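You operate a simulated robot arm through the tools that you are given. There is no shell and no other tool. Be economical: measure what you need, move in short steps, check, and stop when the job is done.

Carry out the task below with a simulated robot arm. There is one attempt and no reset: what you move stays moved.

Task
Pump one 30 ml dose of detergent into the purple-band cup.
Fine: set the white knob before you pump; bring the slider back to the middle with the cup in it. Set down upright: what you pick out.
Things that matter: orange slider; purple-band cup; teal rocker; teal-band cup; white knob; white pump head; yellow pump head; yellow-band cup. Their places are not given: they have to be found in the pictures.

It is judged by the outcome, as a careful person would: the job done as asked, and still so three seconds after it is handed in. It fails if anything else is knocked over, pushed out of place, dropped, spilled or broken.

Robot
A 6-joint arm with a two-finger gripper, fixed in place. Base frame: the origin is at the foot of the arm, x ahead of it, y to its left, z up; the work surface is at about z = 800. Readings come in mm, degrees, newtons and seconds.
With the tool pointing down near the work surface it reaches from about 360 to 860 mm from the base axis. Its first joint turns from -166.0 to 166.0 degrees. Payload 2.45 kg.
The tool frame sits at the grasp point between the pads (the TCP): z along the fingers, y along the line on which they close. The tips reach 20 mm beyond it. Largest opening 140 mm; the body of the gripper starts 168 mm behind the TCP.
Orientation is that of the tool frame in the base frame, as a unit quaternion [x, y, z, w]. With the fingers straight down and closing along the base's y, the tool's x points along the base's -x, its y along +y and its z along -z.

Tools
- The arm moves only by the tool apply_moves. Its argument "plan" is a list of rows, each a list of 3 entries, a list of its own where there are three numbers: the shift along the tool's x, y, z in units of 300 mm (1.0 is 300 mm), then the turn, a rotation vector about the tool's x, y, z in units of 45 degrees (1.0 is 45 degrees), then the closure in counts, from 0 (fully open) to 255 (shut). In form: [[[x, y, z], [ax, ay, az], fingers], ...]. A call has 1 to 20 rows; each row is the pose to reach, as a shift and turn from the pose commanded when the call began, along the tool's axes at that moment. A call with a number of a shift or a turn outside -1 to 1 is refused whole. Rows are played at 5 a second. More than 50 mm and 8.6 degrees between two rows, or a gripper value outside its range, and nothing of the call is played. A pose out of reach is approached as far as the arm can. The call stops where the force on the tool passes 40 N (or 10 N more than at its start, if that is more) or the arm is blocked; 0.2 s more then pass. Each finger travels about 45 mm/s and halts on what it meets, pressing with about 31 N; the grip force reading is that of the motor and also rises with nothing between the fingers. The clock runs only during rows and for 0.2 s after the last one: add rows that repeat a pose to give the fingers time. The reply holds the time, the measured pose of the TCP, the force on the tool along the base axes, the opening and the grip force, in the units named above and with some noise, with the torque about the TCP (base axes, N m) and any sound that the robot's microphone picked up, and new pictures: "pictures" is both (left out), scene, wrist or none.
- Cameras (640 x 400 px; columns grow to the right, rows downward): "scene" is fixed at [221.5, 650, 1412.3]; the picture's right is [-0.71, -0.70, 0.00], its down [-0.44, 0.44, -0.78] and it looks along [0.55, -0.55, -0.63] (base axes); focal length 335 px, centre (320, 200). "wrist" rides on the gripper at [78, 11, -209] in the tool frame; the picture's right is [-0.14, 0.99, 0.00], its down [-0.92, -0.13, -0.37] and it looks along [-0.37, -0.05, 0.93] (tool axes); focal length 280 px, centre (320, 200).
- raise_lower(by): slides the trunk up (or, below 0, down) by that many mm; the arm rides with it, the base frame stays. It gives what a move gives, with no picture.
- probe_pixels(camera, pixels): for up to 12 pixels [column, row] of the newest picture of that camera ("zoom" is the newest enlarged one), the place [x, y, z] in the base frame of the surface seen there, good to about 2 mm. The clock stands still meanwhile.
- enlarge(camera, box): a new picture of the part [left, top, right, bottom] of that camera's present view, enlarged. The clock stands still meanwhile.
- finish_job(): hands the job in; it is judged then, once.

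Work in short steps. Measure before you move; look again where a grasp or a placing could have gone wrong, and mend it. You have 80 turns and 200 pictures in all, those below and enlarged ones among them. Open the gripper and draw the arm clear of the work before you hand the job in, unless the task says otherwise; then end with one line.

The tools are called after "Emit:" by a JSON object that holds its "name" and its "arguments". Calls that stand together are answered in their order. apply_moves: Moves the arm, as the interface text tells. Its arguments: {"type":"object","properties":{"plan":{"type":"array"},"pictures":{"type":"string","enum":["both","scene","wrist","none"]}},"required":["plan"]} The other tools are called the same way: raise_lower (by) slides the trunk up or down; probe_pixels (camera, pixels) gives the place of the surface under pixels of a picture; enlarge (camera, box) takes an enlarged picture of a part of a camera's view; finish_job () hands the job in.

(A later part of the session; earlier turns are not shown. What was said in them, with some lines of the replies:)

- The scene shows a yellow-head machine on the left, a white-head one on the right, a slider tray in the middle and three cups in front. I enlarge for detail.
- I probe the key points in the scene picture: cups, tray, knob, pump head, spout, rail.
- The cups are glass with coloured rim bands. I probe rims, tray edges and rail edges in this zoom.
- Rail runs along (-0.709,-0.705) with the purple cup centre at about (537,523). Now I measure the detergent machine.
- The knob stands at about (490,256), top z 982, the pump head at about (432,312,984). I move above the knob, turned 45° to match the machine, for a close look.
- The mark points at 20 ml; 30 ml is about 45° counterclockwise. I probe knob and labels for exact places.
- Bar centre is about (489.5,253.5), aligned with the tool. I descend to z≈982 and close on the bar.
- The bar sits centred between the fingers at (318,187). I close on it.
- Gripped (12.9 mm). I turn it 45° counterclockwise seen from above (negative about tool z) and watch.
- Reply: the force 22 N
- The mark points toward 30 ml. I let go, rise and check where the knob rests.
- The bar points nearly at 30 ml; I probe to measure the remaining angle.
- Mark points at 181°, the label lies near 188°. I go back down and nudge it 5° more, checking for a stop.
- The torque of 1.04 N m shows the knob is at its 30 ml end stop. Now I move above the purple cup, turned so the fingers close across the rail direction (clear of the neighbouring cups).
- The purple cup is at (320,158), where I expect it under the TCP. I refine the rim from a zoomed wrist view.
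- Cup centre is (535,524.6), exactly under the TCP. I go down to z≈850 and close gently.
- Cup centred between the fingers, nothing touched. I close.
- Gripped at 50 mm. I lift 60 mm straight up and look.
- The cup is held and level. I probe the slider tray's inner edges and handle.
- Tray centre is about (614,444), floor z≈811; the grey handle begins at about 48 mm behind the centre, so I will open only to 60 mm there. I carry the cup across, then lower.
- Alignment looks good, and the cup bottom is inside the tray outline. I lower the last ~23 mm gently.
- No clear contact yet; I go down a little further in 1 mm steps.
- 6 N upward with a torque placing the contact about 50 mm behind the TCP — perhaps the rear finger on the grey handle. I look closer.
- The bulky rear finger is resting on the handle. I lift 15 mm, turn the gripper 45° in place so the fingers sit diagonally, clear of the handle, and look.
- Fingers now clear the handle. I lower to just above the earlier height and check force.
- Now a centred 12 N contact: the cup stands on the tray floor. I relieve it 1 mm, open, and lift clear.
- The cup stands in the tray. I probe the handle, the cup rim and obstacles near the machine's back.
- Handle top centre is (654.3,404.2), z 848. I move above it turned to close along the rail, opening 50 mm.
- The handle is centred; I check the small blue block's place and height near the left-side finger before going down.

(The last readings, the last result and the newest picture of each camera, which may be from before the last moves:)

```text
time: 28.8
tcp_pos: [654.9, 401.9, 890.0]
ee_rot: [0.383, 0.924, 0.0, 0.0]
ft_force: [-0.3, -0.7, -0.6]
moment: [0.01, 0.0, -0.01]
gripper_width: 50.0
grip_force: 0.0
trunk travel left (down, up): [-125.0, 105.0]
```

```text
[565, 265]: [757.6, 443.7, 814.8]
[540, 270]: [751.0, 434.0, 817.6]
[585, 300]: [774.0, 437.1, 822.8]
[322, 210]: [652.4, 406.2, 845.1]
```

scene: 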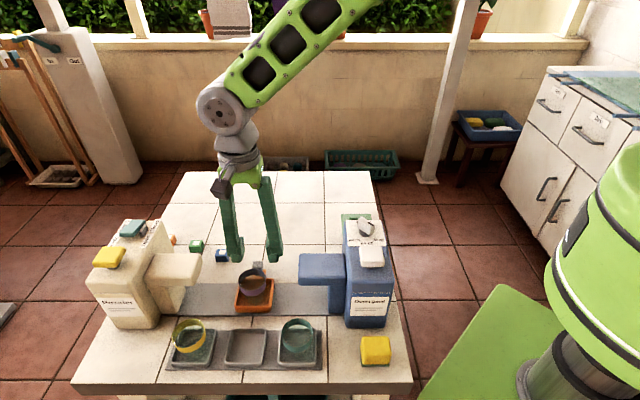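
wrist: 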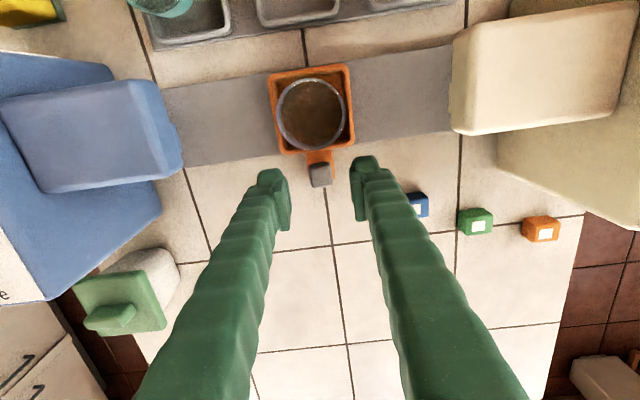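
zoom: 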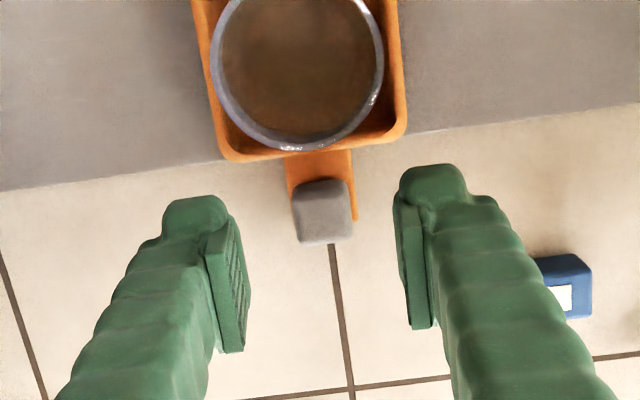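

The block is far enough (90 mm away, top z 823). I descend to z≈852 and close on the handle.

Emit:
{"name": "apply_moves", "arguments": {"plan": [[[0, 0, 0.05], [0, 0, 0], 180], [[0, 0, 0.1], [0, 0, 0], 180], [[0, 0, 0.126], [0, 0, 0], 180], [[0, 0, 0.126], [0, 0, 0], 220], [[0, 0, 0.126], [0, 0, 0], 235], [[0, 0, 0.126], [0, 0, 0], 235], [[0, 0, 0.126], [0, 0, 0], 235]], "pictures": "wrist"}}

```text
time: 30.4
tcp_pos: [656.8, 402.1, 851.9]
ee_rot: [0.383, 0.924, 0.0, 0.0]
ft_force: [1.5, 1.4, -0.9]
moment: [-0.03, 0.01, 0.04]
gripper_width: 21.0
grip_force: 45.2
trunk travel left (down, up): [-125.0, 105.0]
```

wrist: 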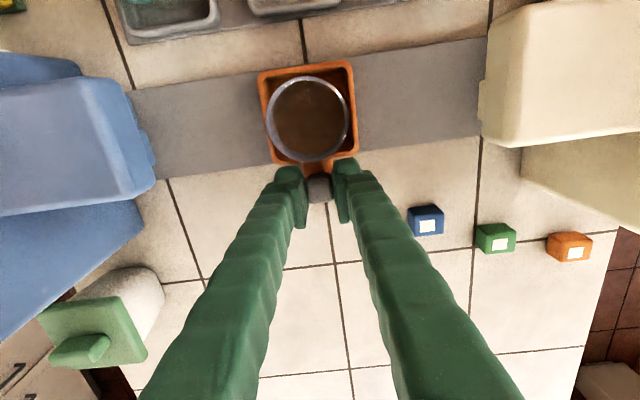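

Handle gripped (21 mm). I slide 60 mm slowly toward the detergent spout.

Emit:
{"name": "apply_moves", "arguments": {"plan": [[[0, -0.01, 0], [0, 0, 0], 235], [[0, -0.03, 0], [0, 0, 0], 235], [[0, -0.055, 0], [0, 0, 0], 235], [[0, -0.08, 0], [0, 0, 0], 235], [[0, -0.105, 0], [0, 0, 0], 235], [[0, -0.13, 0], [0, 0, 0], 235], [[0, -0.155, 0], [0, 0, 0], 235], [[0, -0.18, 0], [0, 0, 0], 235], [[0, -0.195, 0], [0, 0, 0], 235], [[0, -0.2, 0], [0, 0, 0], 235], [[0, -0.2, 0], [0, 0, 0], 235]]}}

```text
time: 32.8
tcp_pos: [612.8, 359.5, 852.4]
ee_rot: [0.384, 0.923, 0.0, 0.0]
ft_force: [14.5, -13.3, -4.6]
moment: [-0.41, -0.47, 0.06]
gripper_width: 21.1
grip_force: 45.2
trunk travel left (down, up): [-125.0, 105.0]
```

scene: 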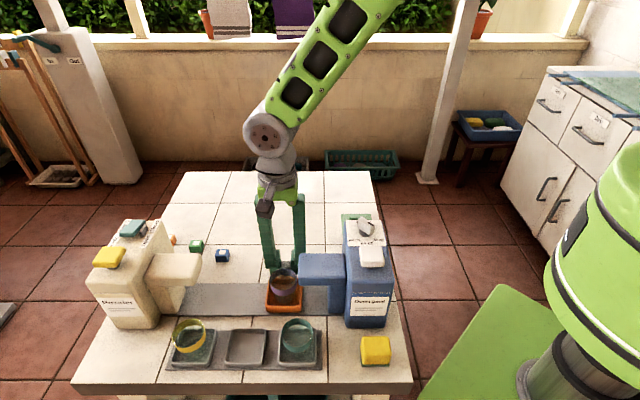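
wrist: 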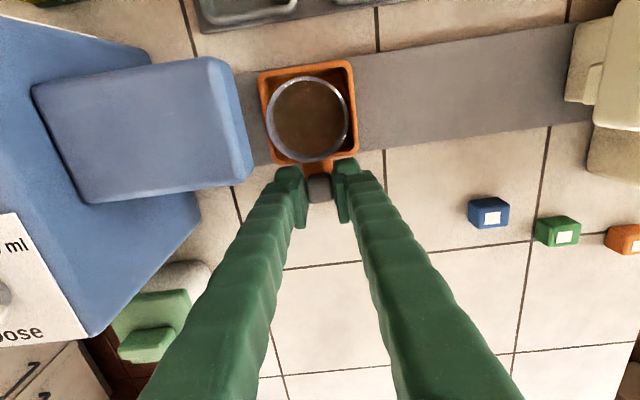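

The tray slid smoothly. There's a 20 N sideways load, so I correct slightly and slide 45 mm more.

Emit:
{"name": "apply_moves", "arguments": {"plan": [[[-0.002, -0.01, 0], [0, 0, 0], 235], [[-0.002, -0.03, 0], [0, 0, 0], 235], [[-0.002, -0.055, 0], [0, 0, 0], 235], [[-0.0025, -0.08, 0], [0, 0, 0], 235], [[-0.0025, -0.105, 0], [0, 0, 0], 235], [[-0.003, -0.13, 0], [0, 0, 0], 235], [[-0.003, -0.145, 0], [0, 0, 0], 235], [[-0.003, -0.15, 0], [0, 0, 0], 235], [[-0.003, -0.15, 0], [0, 0, 0], 235]]}}

Emit:
{"name": "enlarge", "arguments": {"camera": "scene", "box": [250, 230, 370, 340]}}

```text
time: 34.8
tcp_pos: [581.0, 327.4, 851.0]
ee_rot: [0.383, 0.924, 0.001, 0.0]
ft_force: [4.8, -6.2, 0.3]
moment: [-0.01, 0.0, 0.03]
gripper_width: 21.1
grip_force: 45.0
trunk travel left (down, up): [-125.0, 105.0]
```

scene: 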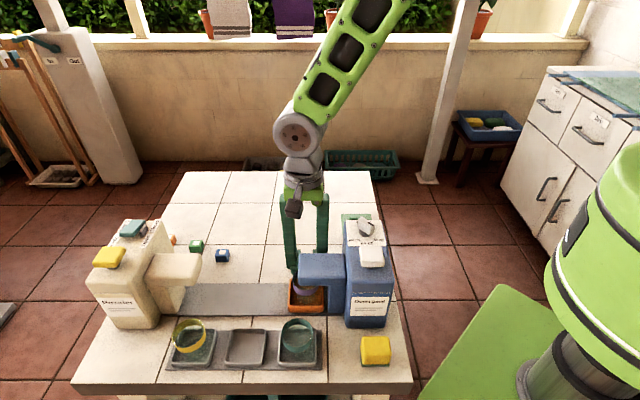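
wrist: 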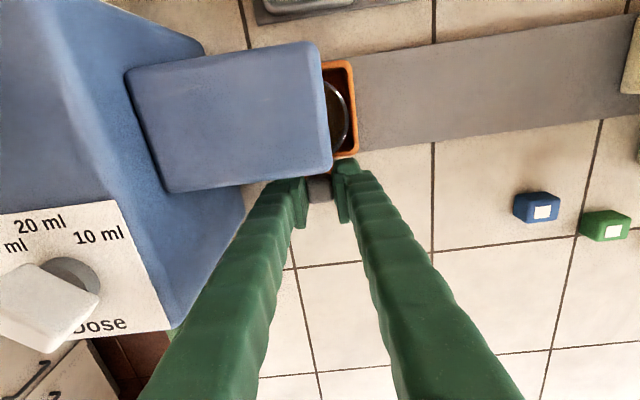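

```text
3.64 times, centred on (310, 285) of scene
```

zoom: 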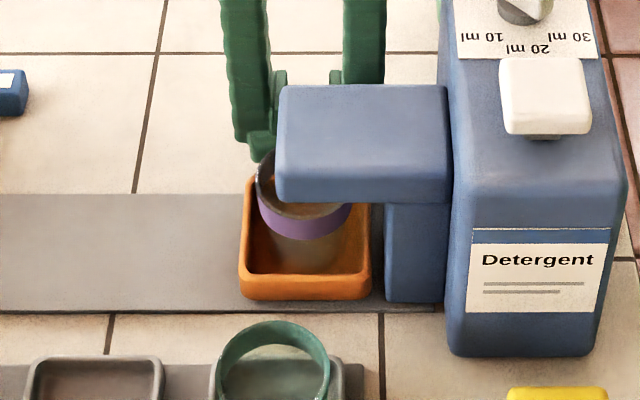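

The tray is about 8 mm from the post. I creep on until a stop is felt.

Emit:
{"name": "apply_moves", "arguments": {"plan": [[[0, -0.007, 0], [0, 0, 0], 235], [[0, -0.014, 0], [0, 0, 0], 235], [[0, -0.02, 0], [0, 0, 0], 235], [[0, -0.02, 0], [0, 0, 0], 235]], "pictures": "none"}}

Emit:
{"name": "apply_moves", "arguments": {"plan": [[[0, -0.005, 0], [0, 0, 0], 235], [[0, -0.01, 0], [0, 0, 0], 235], [[0, -0.01, 0], [0, 0, 0], 235]], "pictures": "scene"}}

Emit:
{"name": "enlarge", "arguments": {"camera": "scene", "box": [270, 240, 360, 330]}}

```text
time: 35.8
tcp_pos: [578.0, 326.5, 851.9]
ee_rot: [0.384, 0.923, 0.001, 0.0]
ft_force: [8.2, 16.2, -8.6]
moment: [0.42, 0.1, 0.04]
gripper_width: 20.8
grip_force: 45.5
trunk travel left (down, up): [-125.0, 105.0]
```

```text
time: 36.6
tcp_pos: [579.2, 325.1, 852.3]
ee_rot: [0.382, 0.924, 0.002, 0.002]
ft_force: [18.2, 30.4, -10.0]
moment: [0.48, 0.14, 0.04]
gripper_width: 20.9
grip_force: 44.4
trunk travel left (down, up): [-125.0, 105.0]
```

scene: 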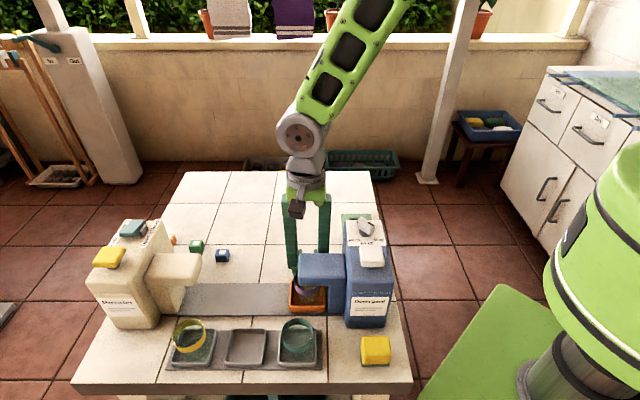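

```text
4.44 times, centred on (315, 285) of scene
```

zoom: 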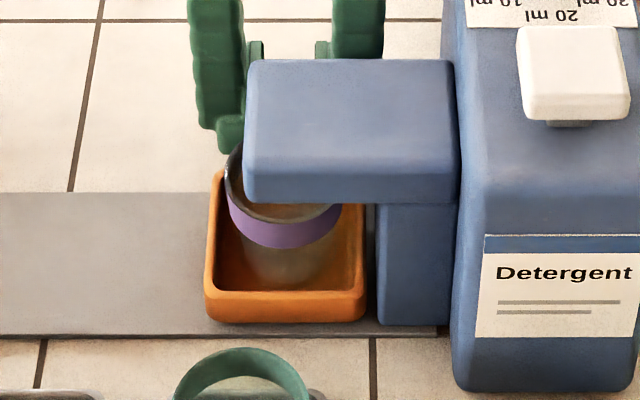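

The slider is at its end stop (110 mm travel, 34 N). I relax the push, open slightly and lift straight up.

Emit:
{"name": "apply_moves", "arguments": {"plan": [[[0, 0.006, 0], [0, 0, 0], 235], [[0, 0.012, 0], [0, 0, 0], 235], [[0, 0.012, 0], [0, 0, 0], 205], [[0, 0.012, 0], [0, 0, 0], 190], [[0, 0.012, 0], [0, 0, 0], 190], [[0, 0.012, -0.06], [0, 0, 0], 190], [[0, 0.012, -0.2], [0, 0, 0], 190], [[0, 0.012, -0.35], [0, 0, 0], 190], [[0, 0.012, -0.5], [0, 0, 0], 190], [[0, 0.012, -0.65], [0, 0, 0], 190], [[0, 0.012, -0.65], [0, 0, 0], 190]]}}

Emit:
{"name": "enlarge", "arguments": {"camera": "scene", "box": [260, 220, 400, 330]}}

```text
time: 39.0
tcp_pos: [578.3, 322.2, 1045.8]
ee_rot: [0.383, 0.924, 0.0, -0.001]
ft_force: [0.2, 0.0, -0.1]
moment: [-0.02, 0.02, -0.01]
gripper_width: 35.6
grip_force: 0.0
trunk travel left (down, up): [-125.0, 105.0]
```

scene: 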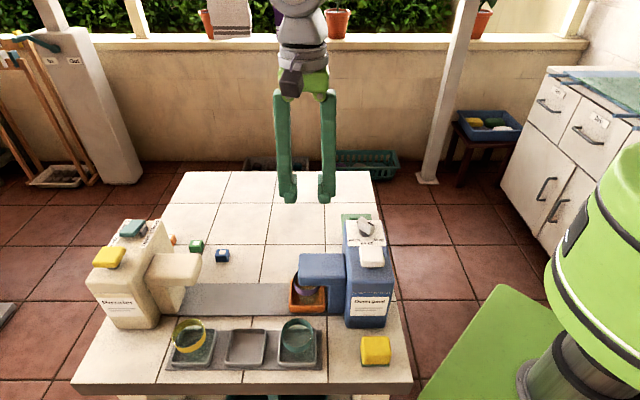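
wrist: 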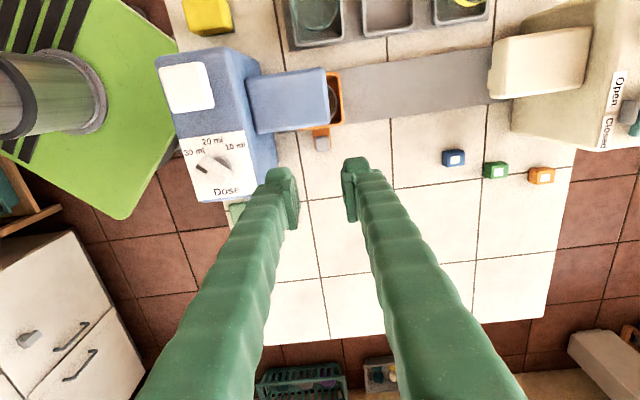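

```text
3.64 times, centred on (330, 275) of scene
```

zoom: 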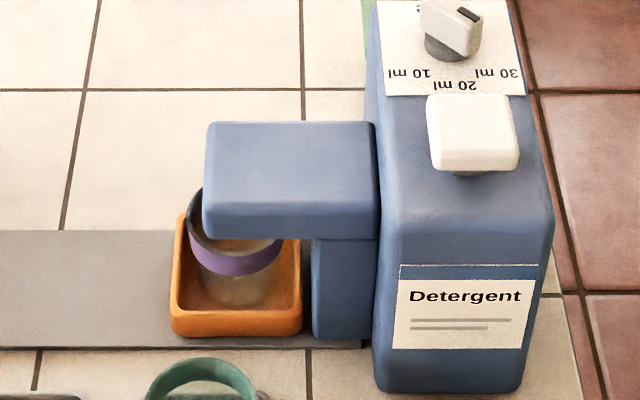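

The cup sits under the spout, upright. Next I move above the white pump head at about (432,312) with the fingers shutting.

Emit:
{"name": "apply_moves", "arguments": {"plan": [[[0.04, -0.046, 0], [0, 0, 0], 230], [[0.12, -0.138, 0], [0, 0, 0], 255], [[0.2, -0.23, 0], [0, 0, 0], 255], [[0.28, -0.322, 0], [0, 0, 0], 255], [[0.32, -0.368, 0], [0, 0, 0], 255], [[0.32, -0.368, 0], [0, 0, 0], 255]], "pictures": "both"}}

Emit:
{"name": "enlarge", "arguments": {"camera": "wrist", "box": [240, 110, 400, 230]}}

```text
time: 40.4
tcp_pos: [432.0, 314.1, 1047.0]
ee_rot: [0.384, 0.923, 0.0, -0.001]
ft_force: [0.0, -0.4, -0.5]
moment: [-0.03, 0.0, 0.01]
gripper_width: 0.1
grip_force: 29.1
trunk travel left (down, up): [-125.0, 105.0]
```

scene: 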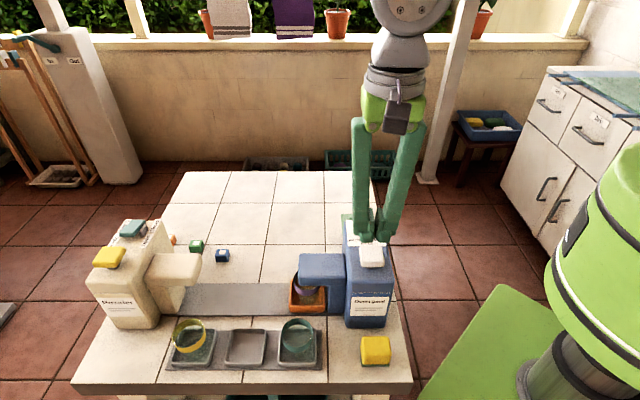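
wrist: 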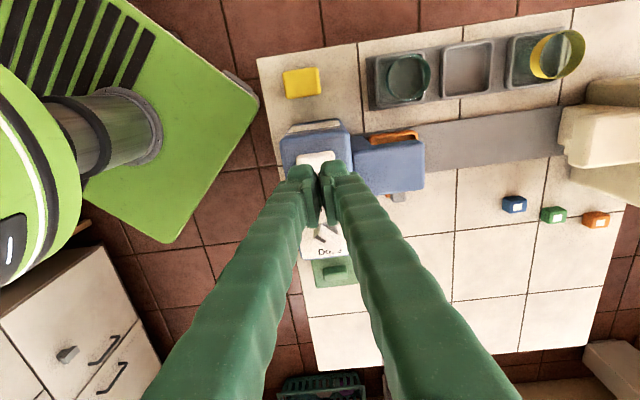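

```text
3.33 times, centred on (320, 170) of wrist
```

zoom: 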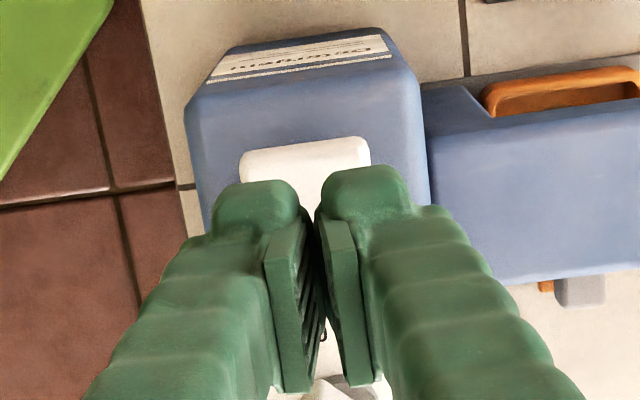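

The fingers hide part of the head; I probe its visible edges to confirm its centre.

Emit:
{"name": "probe_pixels", "arguments": {"camera": "zoom", "pixels": [[242, 165], [370, 155], [305, 143], [345, 140], [265, 150], [330, 165]]}}

Emit:
{"name": "enlarge", "arguments": {"camera": "scene", "box": [335, 215, 405, 285]}}

```text
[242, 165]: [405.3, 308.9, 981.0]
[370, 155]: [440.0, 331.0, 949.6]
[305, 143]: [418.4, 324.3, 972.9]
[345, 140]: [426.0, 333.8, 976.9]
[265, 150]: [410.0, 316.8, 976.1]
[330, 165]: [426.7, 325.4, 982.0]
```

```text
5.71 times, centred on (370, 250) of scene
```

zoom: 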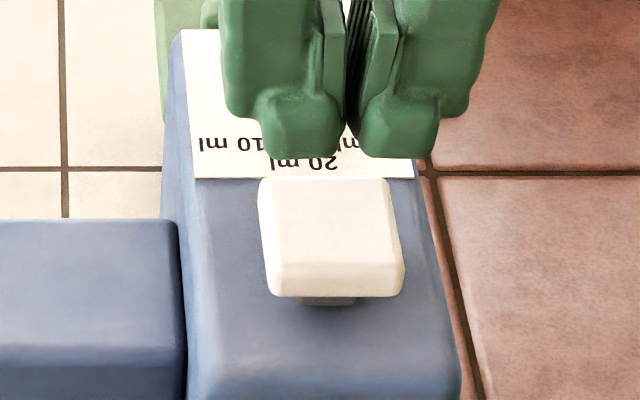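

Emit:
{"name": "probe_pixels", "arguments": {"camera": "zoom", "pixels": [[266, 186], [385, 184], [272, 260], [396, 260], [270, 282], [330, 184], [330, 265]]}}

```text
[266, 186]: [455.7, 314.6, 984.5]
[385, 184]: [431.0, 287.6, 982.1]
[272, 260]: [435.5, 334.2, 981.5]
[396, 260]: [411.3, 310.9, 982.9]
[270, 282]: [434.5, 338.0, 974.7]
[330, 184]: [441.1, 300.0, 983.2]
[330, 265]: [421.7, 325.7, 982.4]
```

Head centre is (433.4,311.8), top z 983. I go down to just above it (tips ≈ z 988) first.

Emit:
{"name": "apply_moves", "arguments": {"plan": [[[-0.007, 0, 0.05], [0, 0, 0], 255], [[-0.007, 0, 0.1], [0, 0, 0], 255], [[-0.007, 0, 0.128], [0, 0, 0], 255], [[-0.007, 0, 0.128], [0, 0, 0], 255]], "pictures": "scene"}}

Emit:
{"name": "enlarge", "arguments": {"camera": "scene", "box": [335, 215, 405, 285]}}

```text
time: 41.4
tcp_pos: [432.4, 313.5, 1008.4]
ee_rot: [0.383, 0.924, 0.0, 0.0]
ft_force: [-0.4, -0.4, 0.1]
moment: [-0.02, 0.03, -0.04]
gripper_width: 0.3
grip_force: 29.5
trunk travel left (down, up): [-125.0, 105.0]
```

scene: 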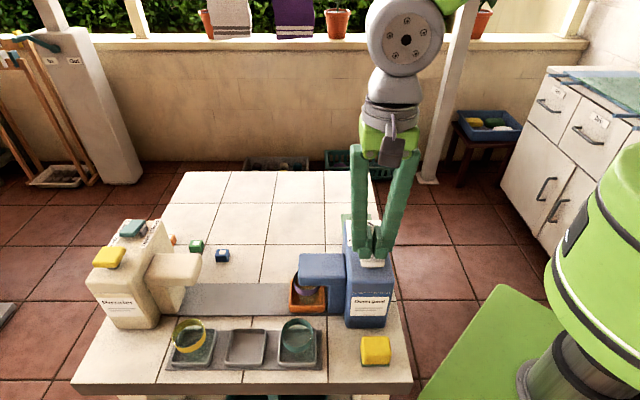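

```text
5.71 times, centred on (370, 250) of scene
```

zoom: 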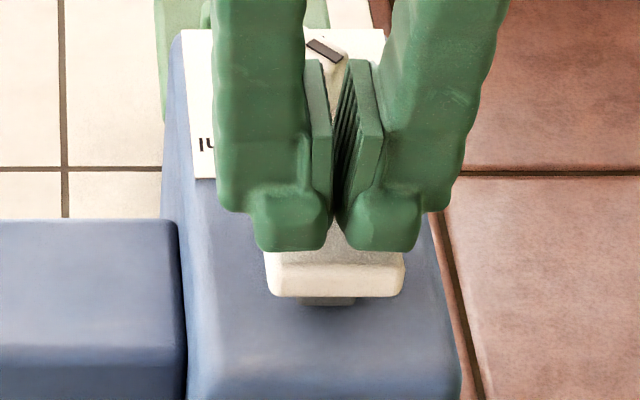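

Fingers are right over the head. I press down in 3 mm steps as one stroke.

Emit:
{"name": "apply_moves", "arguments": {"plan": [[[0, 0, 0.01], [0, 0, 0], 255], [[0, 0, 0.02], [0, 0, 0], 255], [[0, 0, 0.03], [0, 0, 0], 255], [[0, 0, 0.04], [0, 0, 0], 255], [[0, 0, 0.05], [0, 0, 0], 255], [[0, 0, 0.06], [0, 0, 0], 255], [[0, 0, 0.07], [0, 0, 0], 255]], "pictures": "scene"}}

Emit:
{"name": "enlarge", "arguments": {"camera": "scene", "box": [280, 220, 400, 330]}}

```text
time: 43.0
tcp_pos: [431.8, 312.4, 989.4]
ee_rot: [0.383, 0.924, 0.001, 0.001]
ft_force: [-0.3, 3.9, 9.9]
moment: [0.07, -0.01, -0.02]
gripper_width: 6.0
grip_force: 29.9
trunk travel left (down, up): [-125.0, 105.0]
heard: click
```

scene: 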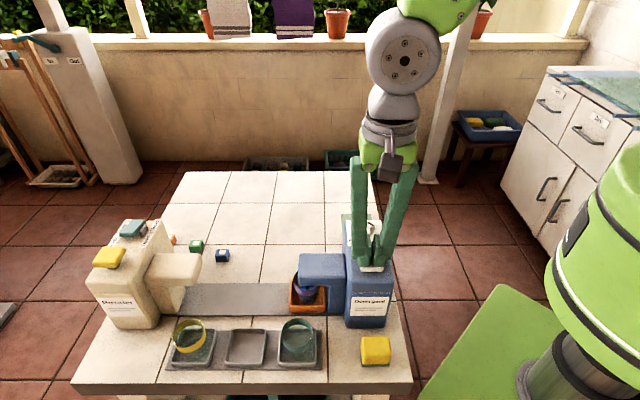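

```text
3.64 times, centred on (340, 275) of scene
```

zoom: 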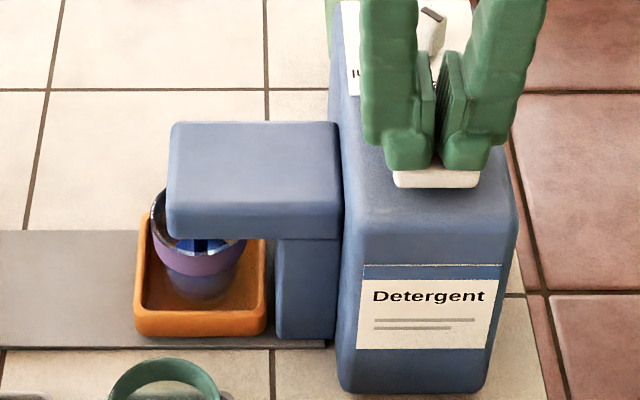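

A click was heard and blue detergent is running into the cup. I hold still a moment and watch the flow.

Emit:
{"name": "apply_moves", "arguments": {"plan": [[[0, 0, 0], [0, 0, 0], 255], [[0, 0, 0], [0, 0, 0], 255], [[0, 0, 0], [0, 0, 0], 255], [[0, 0, 0], [0, 0, 0], 255], [[0, 0, 0], [0, 0, 0], 255], [[0, 0, 0], [0, 0, 0], 255], [[0, 0, 0], [0, 0, 0], 255], [[0, 0, 0], [0, 0, 0], 255], [[0, 0, 0], [0, 0, 0], 255], [[0, 0, 0], [0, 0, 0], 255]], "pictures": "scene"}}

Emit:
{"name": "enlarge", "arguments": {"camera": "scene", "box": [270, 240, 360, 330]}}

```text
time: 45.2
tcp_pos: [431.6, 312.4, 988.2]
ee_rot: [0.383, 0.924, 0.002, 0.001]
ft_force: [4.3, 4.4, 16.0]
moment: [0.08, -0.06, 0.03]
gripper_width: 6.0
grip_force: 29.3
trunk travel left (down, up): [-125.0, 105.0]
```

scene: 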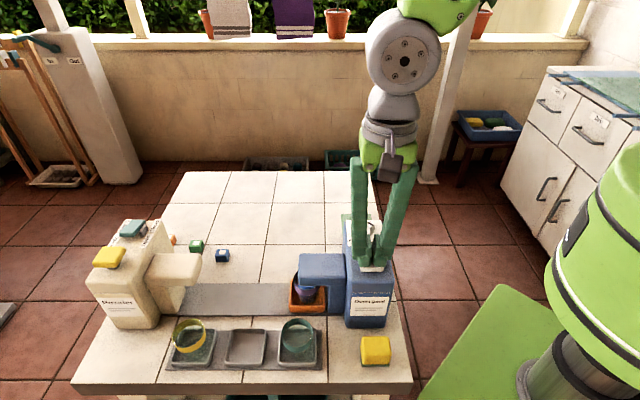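

```text
4.44 times, centred on (315, 285) of scene
```

zoom: 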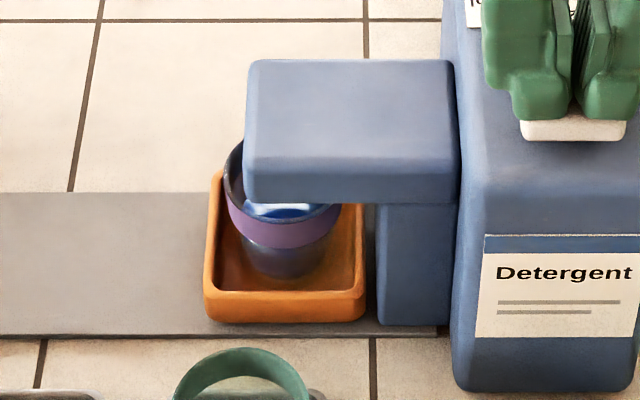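

The cup now holds blue detergent and the stream seems over. I release the pump, rising straight up, and check that the cup is upright.

Emit:
{"name": "apply_moves", "arguments": {"plan": [[[0, 0, -0.03], [0, 0, 0], 255], [[0, 0, -0.07], [0, 0, 0], 255], [[0, 0, -0.15], [0, 0, 0], 255], [[0, 0, -0.25], [0, 0, 0], 255], [[0, 0, -0.25], [0, 0, 0], 190], [[0, 0, -0.25], [0, 0, 0], 190]], "pictures": "both"}}

Emit:
{"name": "enlarge", "arguments": {"camera": "scene", "box": [270, 220, 400, 330]}}

```text
time: 46.6
tcp_pos: [435.2, 312.2, 1061.1]
ee_rot: [0.383, 0.924, 0.0, 0.0]
ft_force: [0.2, -0.1, -0.2]
moment: [0.0, -0.01, 0.0]
gripper_width: 35.7
grip_force: 0.0
trunk travel left (down, up): [-125.0, 105.0]
```

scene: 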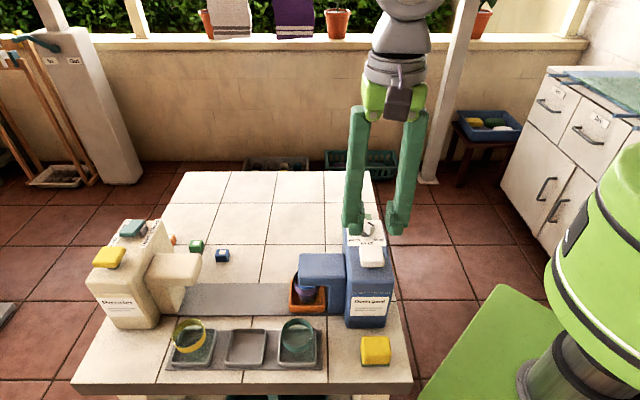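
wrist: 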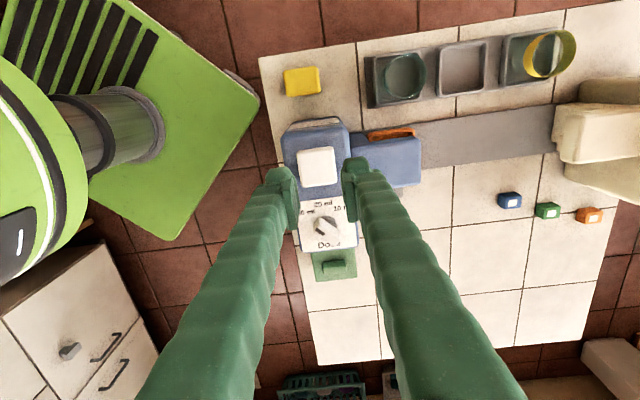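

```text
3.64 times, centred on (335, 275) of scene
```

zoom: 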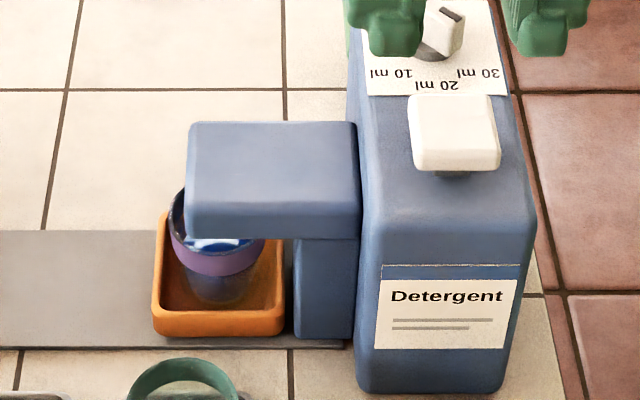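

The head sprang back and the cup stands upright. I return above the slider handle by the same path reversed.

Emit:
{"name": "apply_moves", "arguments": {"plan": [[[-0.04, 0.046, 0], [0, 0, 0], 190], [[-0.12, 0.138, 0], [0, 0, 0], 190], [[-0.2, 0.23, 0], [0, 0, 0], 190], [[-0.28, 0.322, 0], [0, 0, 0], 190], [[-0.313, 0.368, 0.052], [0, 0, 0], 190], [[-0.313, 0.368, 0.2], [0, 0, 0], 190], [[-0.313, 0.368, 0.35], [0, 0, 0], 190], [[-0.313, 0.368, 0.5], [0, 0, 0], 190], [[-0.313, 0.368, 0.6], [0, 0, 0], 190], [[-0.313, 0.368, 0.6], [0, 0, 0], 190]]}}

Emit:
{"name": "enlarge", "arguments": {"camera": "wrist", "box": [240, 110, 400, 230]}}

```text
time: 48.8
tcp_pos: [577.6, 326.0, 880.8]
ee_rot: [0.384, 0.923, 0.0, 0.0]
ft_force: [-0.3, 0.5, -0.1]
moment: [0.01, 0.01, -0.01]
gripper_width: 35.8
grip_force: 0.0
trunk travel left (down, up): [-125.0, 105.0]
```

scene: 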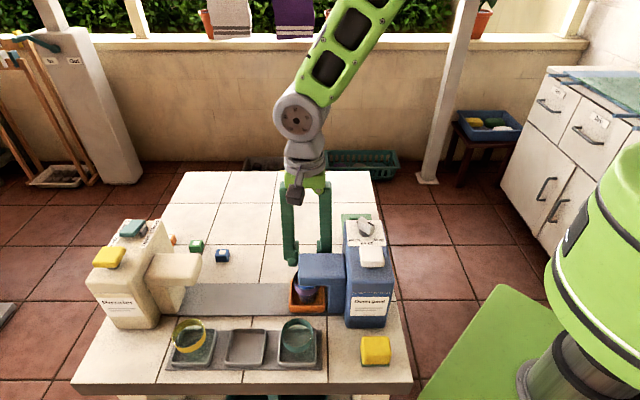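
wrist: 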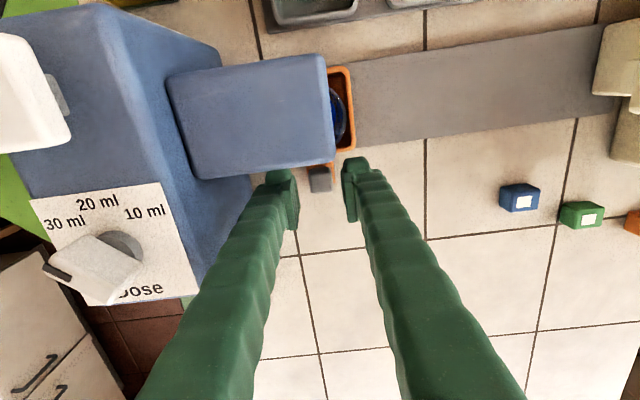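

```text
3.33 times, centred on (320, 170) of wrist
```

zoom: 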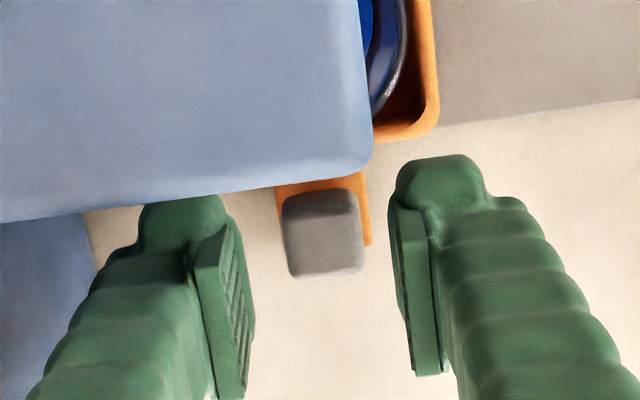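

The handle is between the fingers. I lower 30 mm and close on it.

Emit:
{"name": "apply_moves", "arguments": {"plan": [[[0, 0, 0.05], [0, 0, 0], 190], [[0, 0, 0.1], [0, 0, 0], 190], [[0, 0, 0.1], [0, 0, 0], 215], [[0, 0, 0.1], [0, 0, 0], 235], [[0, 0, 0.1], [0, 0, 0], 235], [[0, 0, 0.1], [0, 0, 0], 235]], "pictures": "none"}}

```text
time: 50.2
tcp_pos: [579.7, 326.7, 851.9]
ee_rot: [0.383, 0.924, 0.001, 0.0]
ft_force: [7.3, 4.9, 0.3]
moment: [0.03, -0.15, 0.05]
gripper_width: 21.0
grip_force: 45.3
trunk travel left (down, up): [-125.0, 105.0]
```

Handle gripped again. I slide back 110 mm smoothly to the middle in small steps to keep the liquid calm.

Emit:
{"name": "apply_moves", "arguments": {"plan": [[[0, 0.004, 0], [0, 0, 0], 235], [[0, 0.012, 0], [0, 0, 0], 235], [[0, 0.024, 0], [0, 0, 0], 235], [[0, 0.04, 0], [0, 0, 0], 235], [[0, 0.06, 0], [0, 0, 0], 235], [[0.0005, 0.082, 0], [0, 0, 0], 235], [[0.0005, 0.105, 0], [0, 0, 0], 235], [[0.001, 0.13, 0], [0, 0, 0], 235], [[0.001, 0.155, 0], [0, 0, 0], 235], [[0.001, 0.18, 0], [0, 0, 0], 235], [[0.0015, 0.205, 0], [0, 0, 0], 235], [[0.0015, 0.23, 0], [0, 0, 0], 235], [[0.002, 0.255, 0], [0, 0, 0], 235], [[0.002, 0.28, 0], [0, 0, 0], 235], [[0.002, 0.305, 0], [0, 0, 0], 235], [[0.0025, 0.328, 0], [0, 0, 0], 235], [[0.0025, 0.346, 0], [0, 0, 0], 235], [[0.003, 0.359, 0], [0, 0, 0], 235], [[0.003, 0.366, 0], [0, 0, 0], 235], [[0.003, 0.368, 0], [0, 0, 0], 235]]}}

Emit:
{"name": "enlarge", "arguments": {"camera": "wrist", "box": [220, 30, 420, 210]}}

```text
time: 54.4
tcp_pos: [655.3, 401.1, 853.5]
ee_rot: [0.383, 0.924, -0.001, 0.0]
ft_force: [9.5, -7.7, -2.5]
moment: [-0.25, -0.23, 0.08]
gripper_width: 20.6
grip_force: 45.3
trunk travel left (down, up): [-125.0, 105.0]
```

scene: 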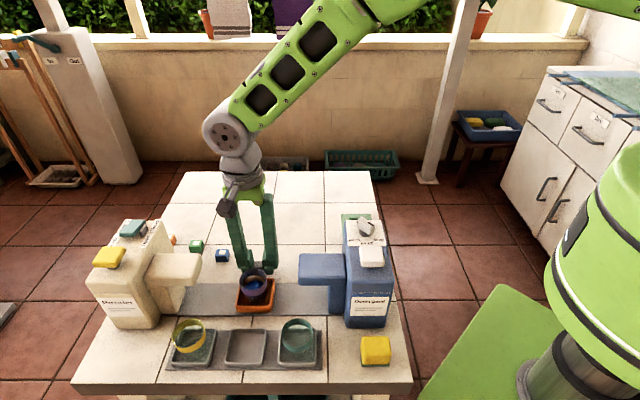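
wrist: 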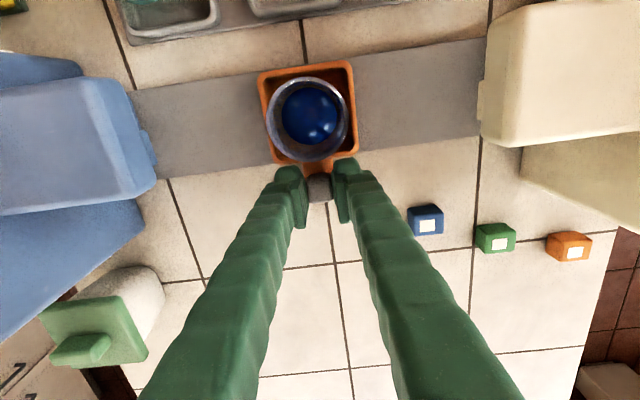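

```text
2.22 times, centred on (320, 120) of wrist
```

zoom: 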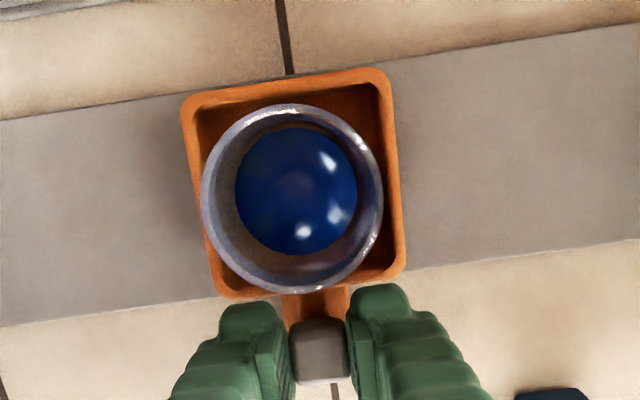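

The tray is back at its original middle place with the blue dose in the cup. I relax the side load, open and lift away.

Emit:
{"name": "apply_moves", "arguments": {"plan": [[[-0.003, 0, 0], [0, 0, 0], 235], [[-0.003, 0, 0], [0, 0, 0], 205], [[-0.003, 0, 0], [0, 0, 0], 185], [[-0.003, 0, 0], [0, 0, 0], 185], [[-0.003, 0, -0.06], [0, 0, 0], 185], [[-0.003, 0, -0.2], [0, 0, 0], 185], [[-0.003, 0, -0.35], [0, 0, 0], 185], [[-0.003, 0, -0.5], [0, 0, 0], 150], [[-0.003, 0, -0.65], [0, 0, 0], 100], [[-0.1, 0, -0.75], [0, 0, 0], 50], [[-0.1, 0, -0.75], [0, 0, 0], 0], [[-0.1, 0, -0.75], [0, 0, 0], 0]]}}

Emit:
{"name": "enlarge", "arguments": {"camera": "scene", "box": [80, 200, 420, 380]}}

Emit:
{"name": "enlarge", "arguments": {"camera": "scene", "box": [210, 250, 310, 340]}}

```text
time: 57.0
tcp_pos: [673.5, 385.0, 1075.5]
ee_rot: [0.384, 0.923, 0.0, -0.001]
ft_force: [-0.8, -0.6, 1.1]
moment: [0.0, 0.0, 0.01]
gripper_width: 139.8
grip_force: 0.4
trunk travel left (down, up): [-125.0, 105.0]
```

scene: 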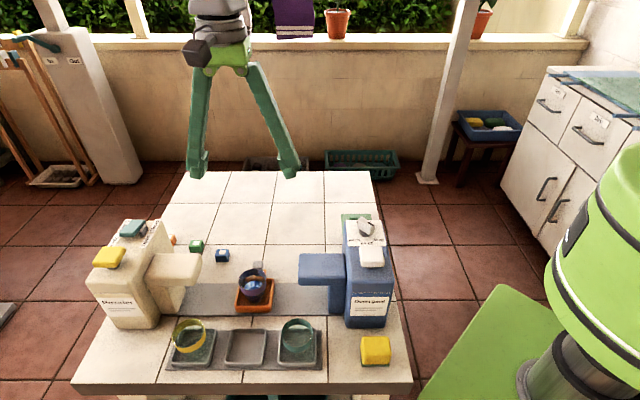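
wrist: 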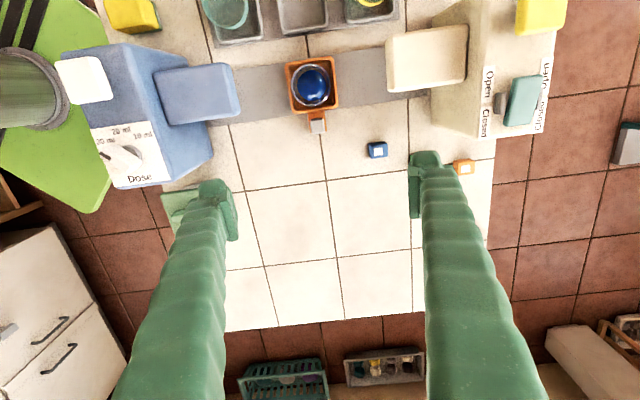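

```text
1.88 times, centred on (250, 290) of scene
```

zoom: 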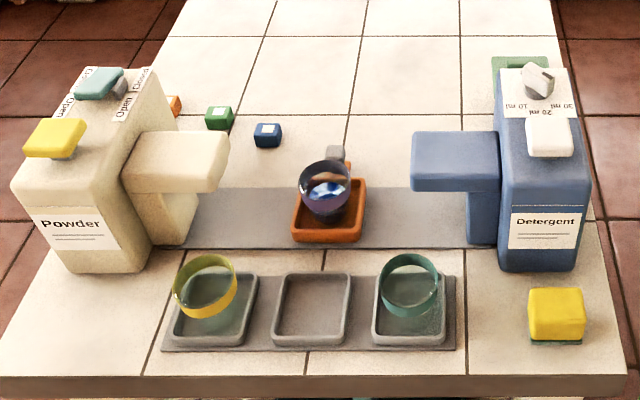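

```text
4.44 times, centred on (260, 295) of scene
```

zoom: 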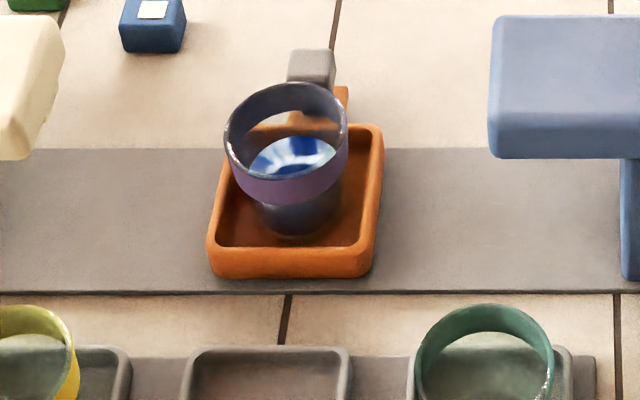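

Everything stands, the cup is upright with the dose, and the arm is clear. I verify the handle position against its start.

Emit:
{"name": "probe_pixels", "arguments": {"camera": "zoom", "pixels": [[312, 68], [215, 270], [372, 270], [382, 135]]}}

```text
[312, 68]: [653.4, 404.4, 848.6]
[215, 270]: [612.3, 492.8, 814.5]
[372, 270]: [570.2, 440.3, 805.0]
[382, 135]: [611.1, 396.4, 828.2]
```

The slider is within a millimetre or so of its starting middle place, so I hand in.

Emit:
{"name": "finish_job", "arguments": {}}

```text
The job is handed in.
```

I set the knob to 30 ml and pumped one dose of detergent into the purple-band cup. The cup now stands upright in the slider, which is back in the middle, and the arm is clear.
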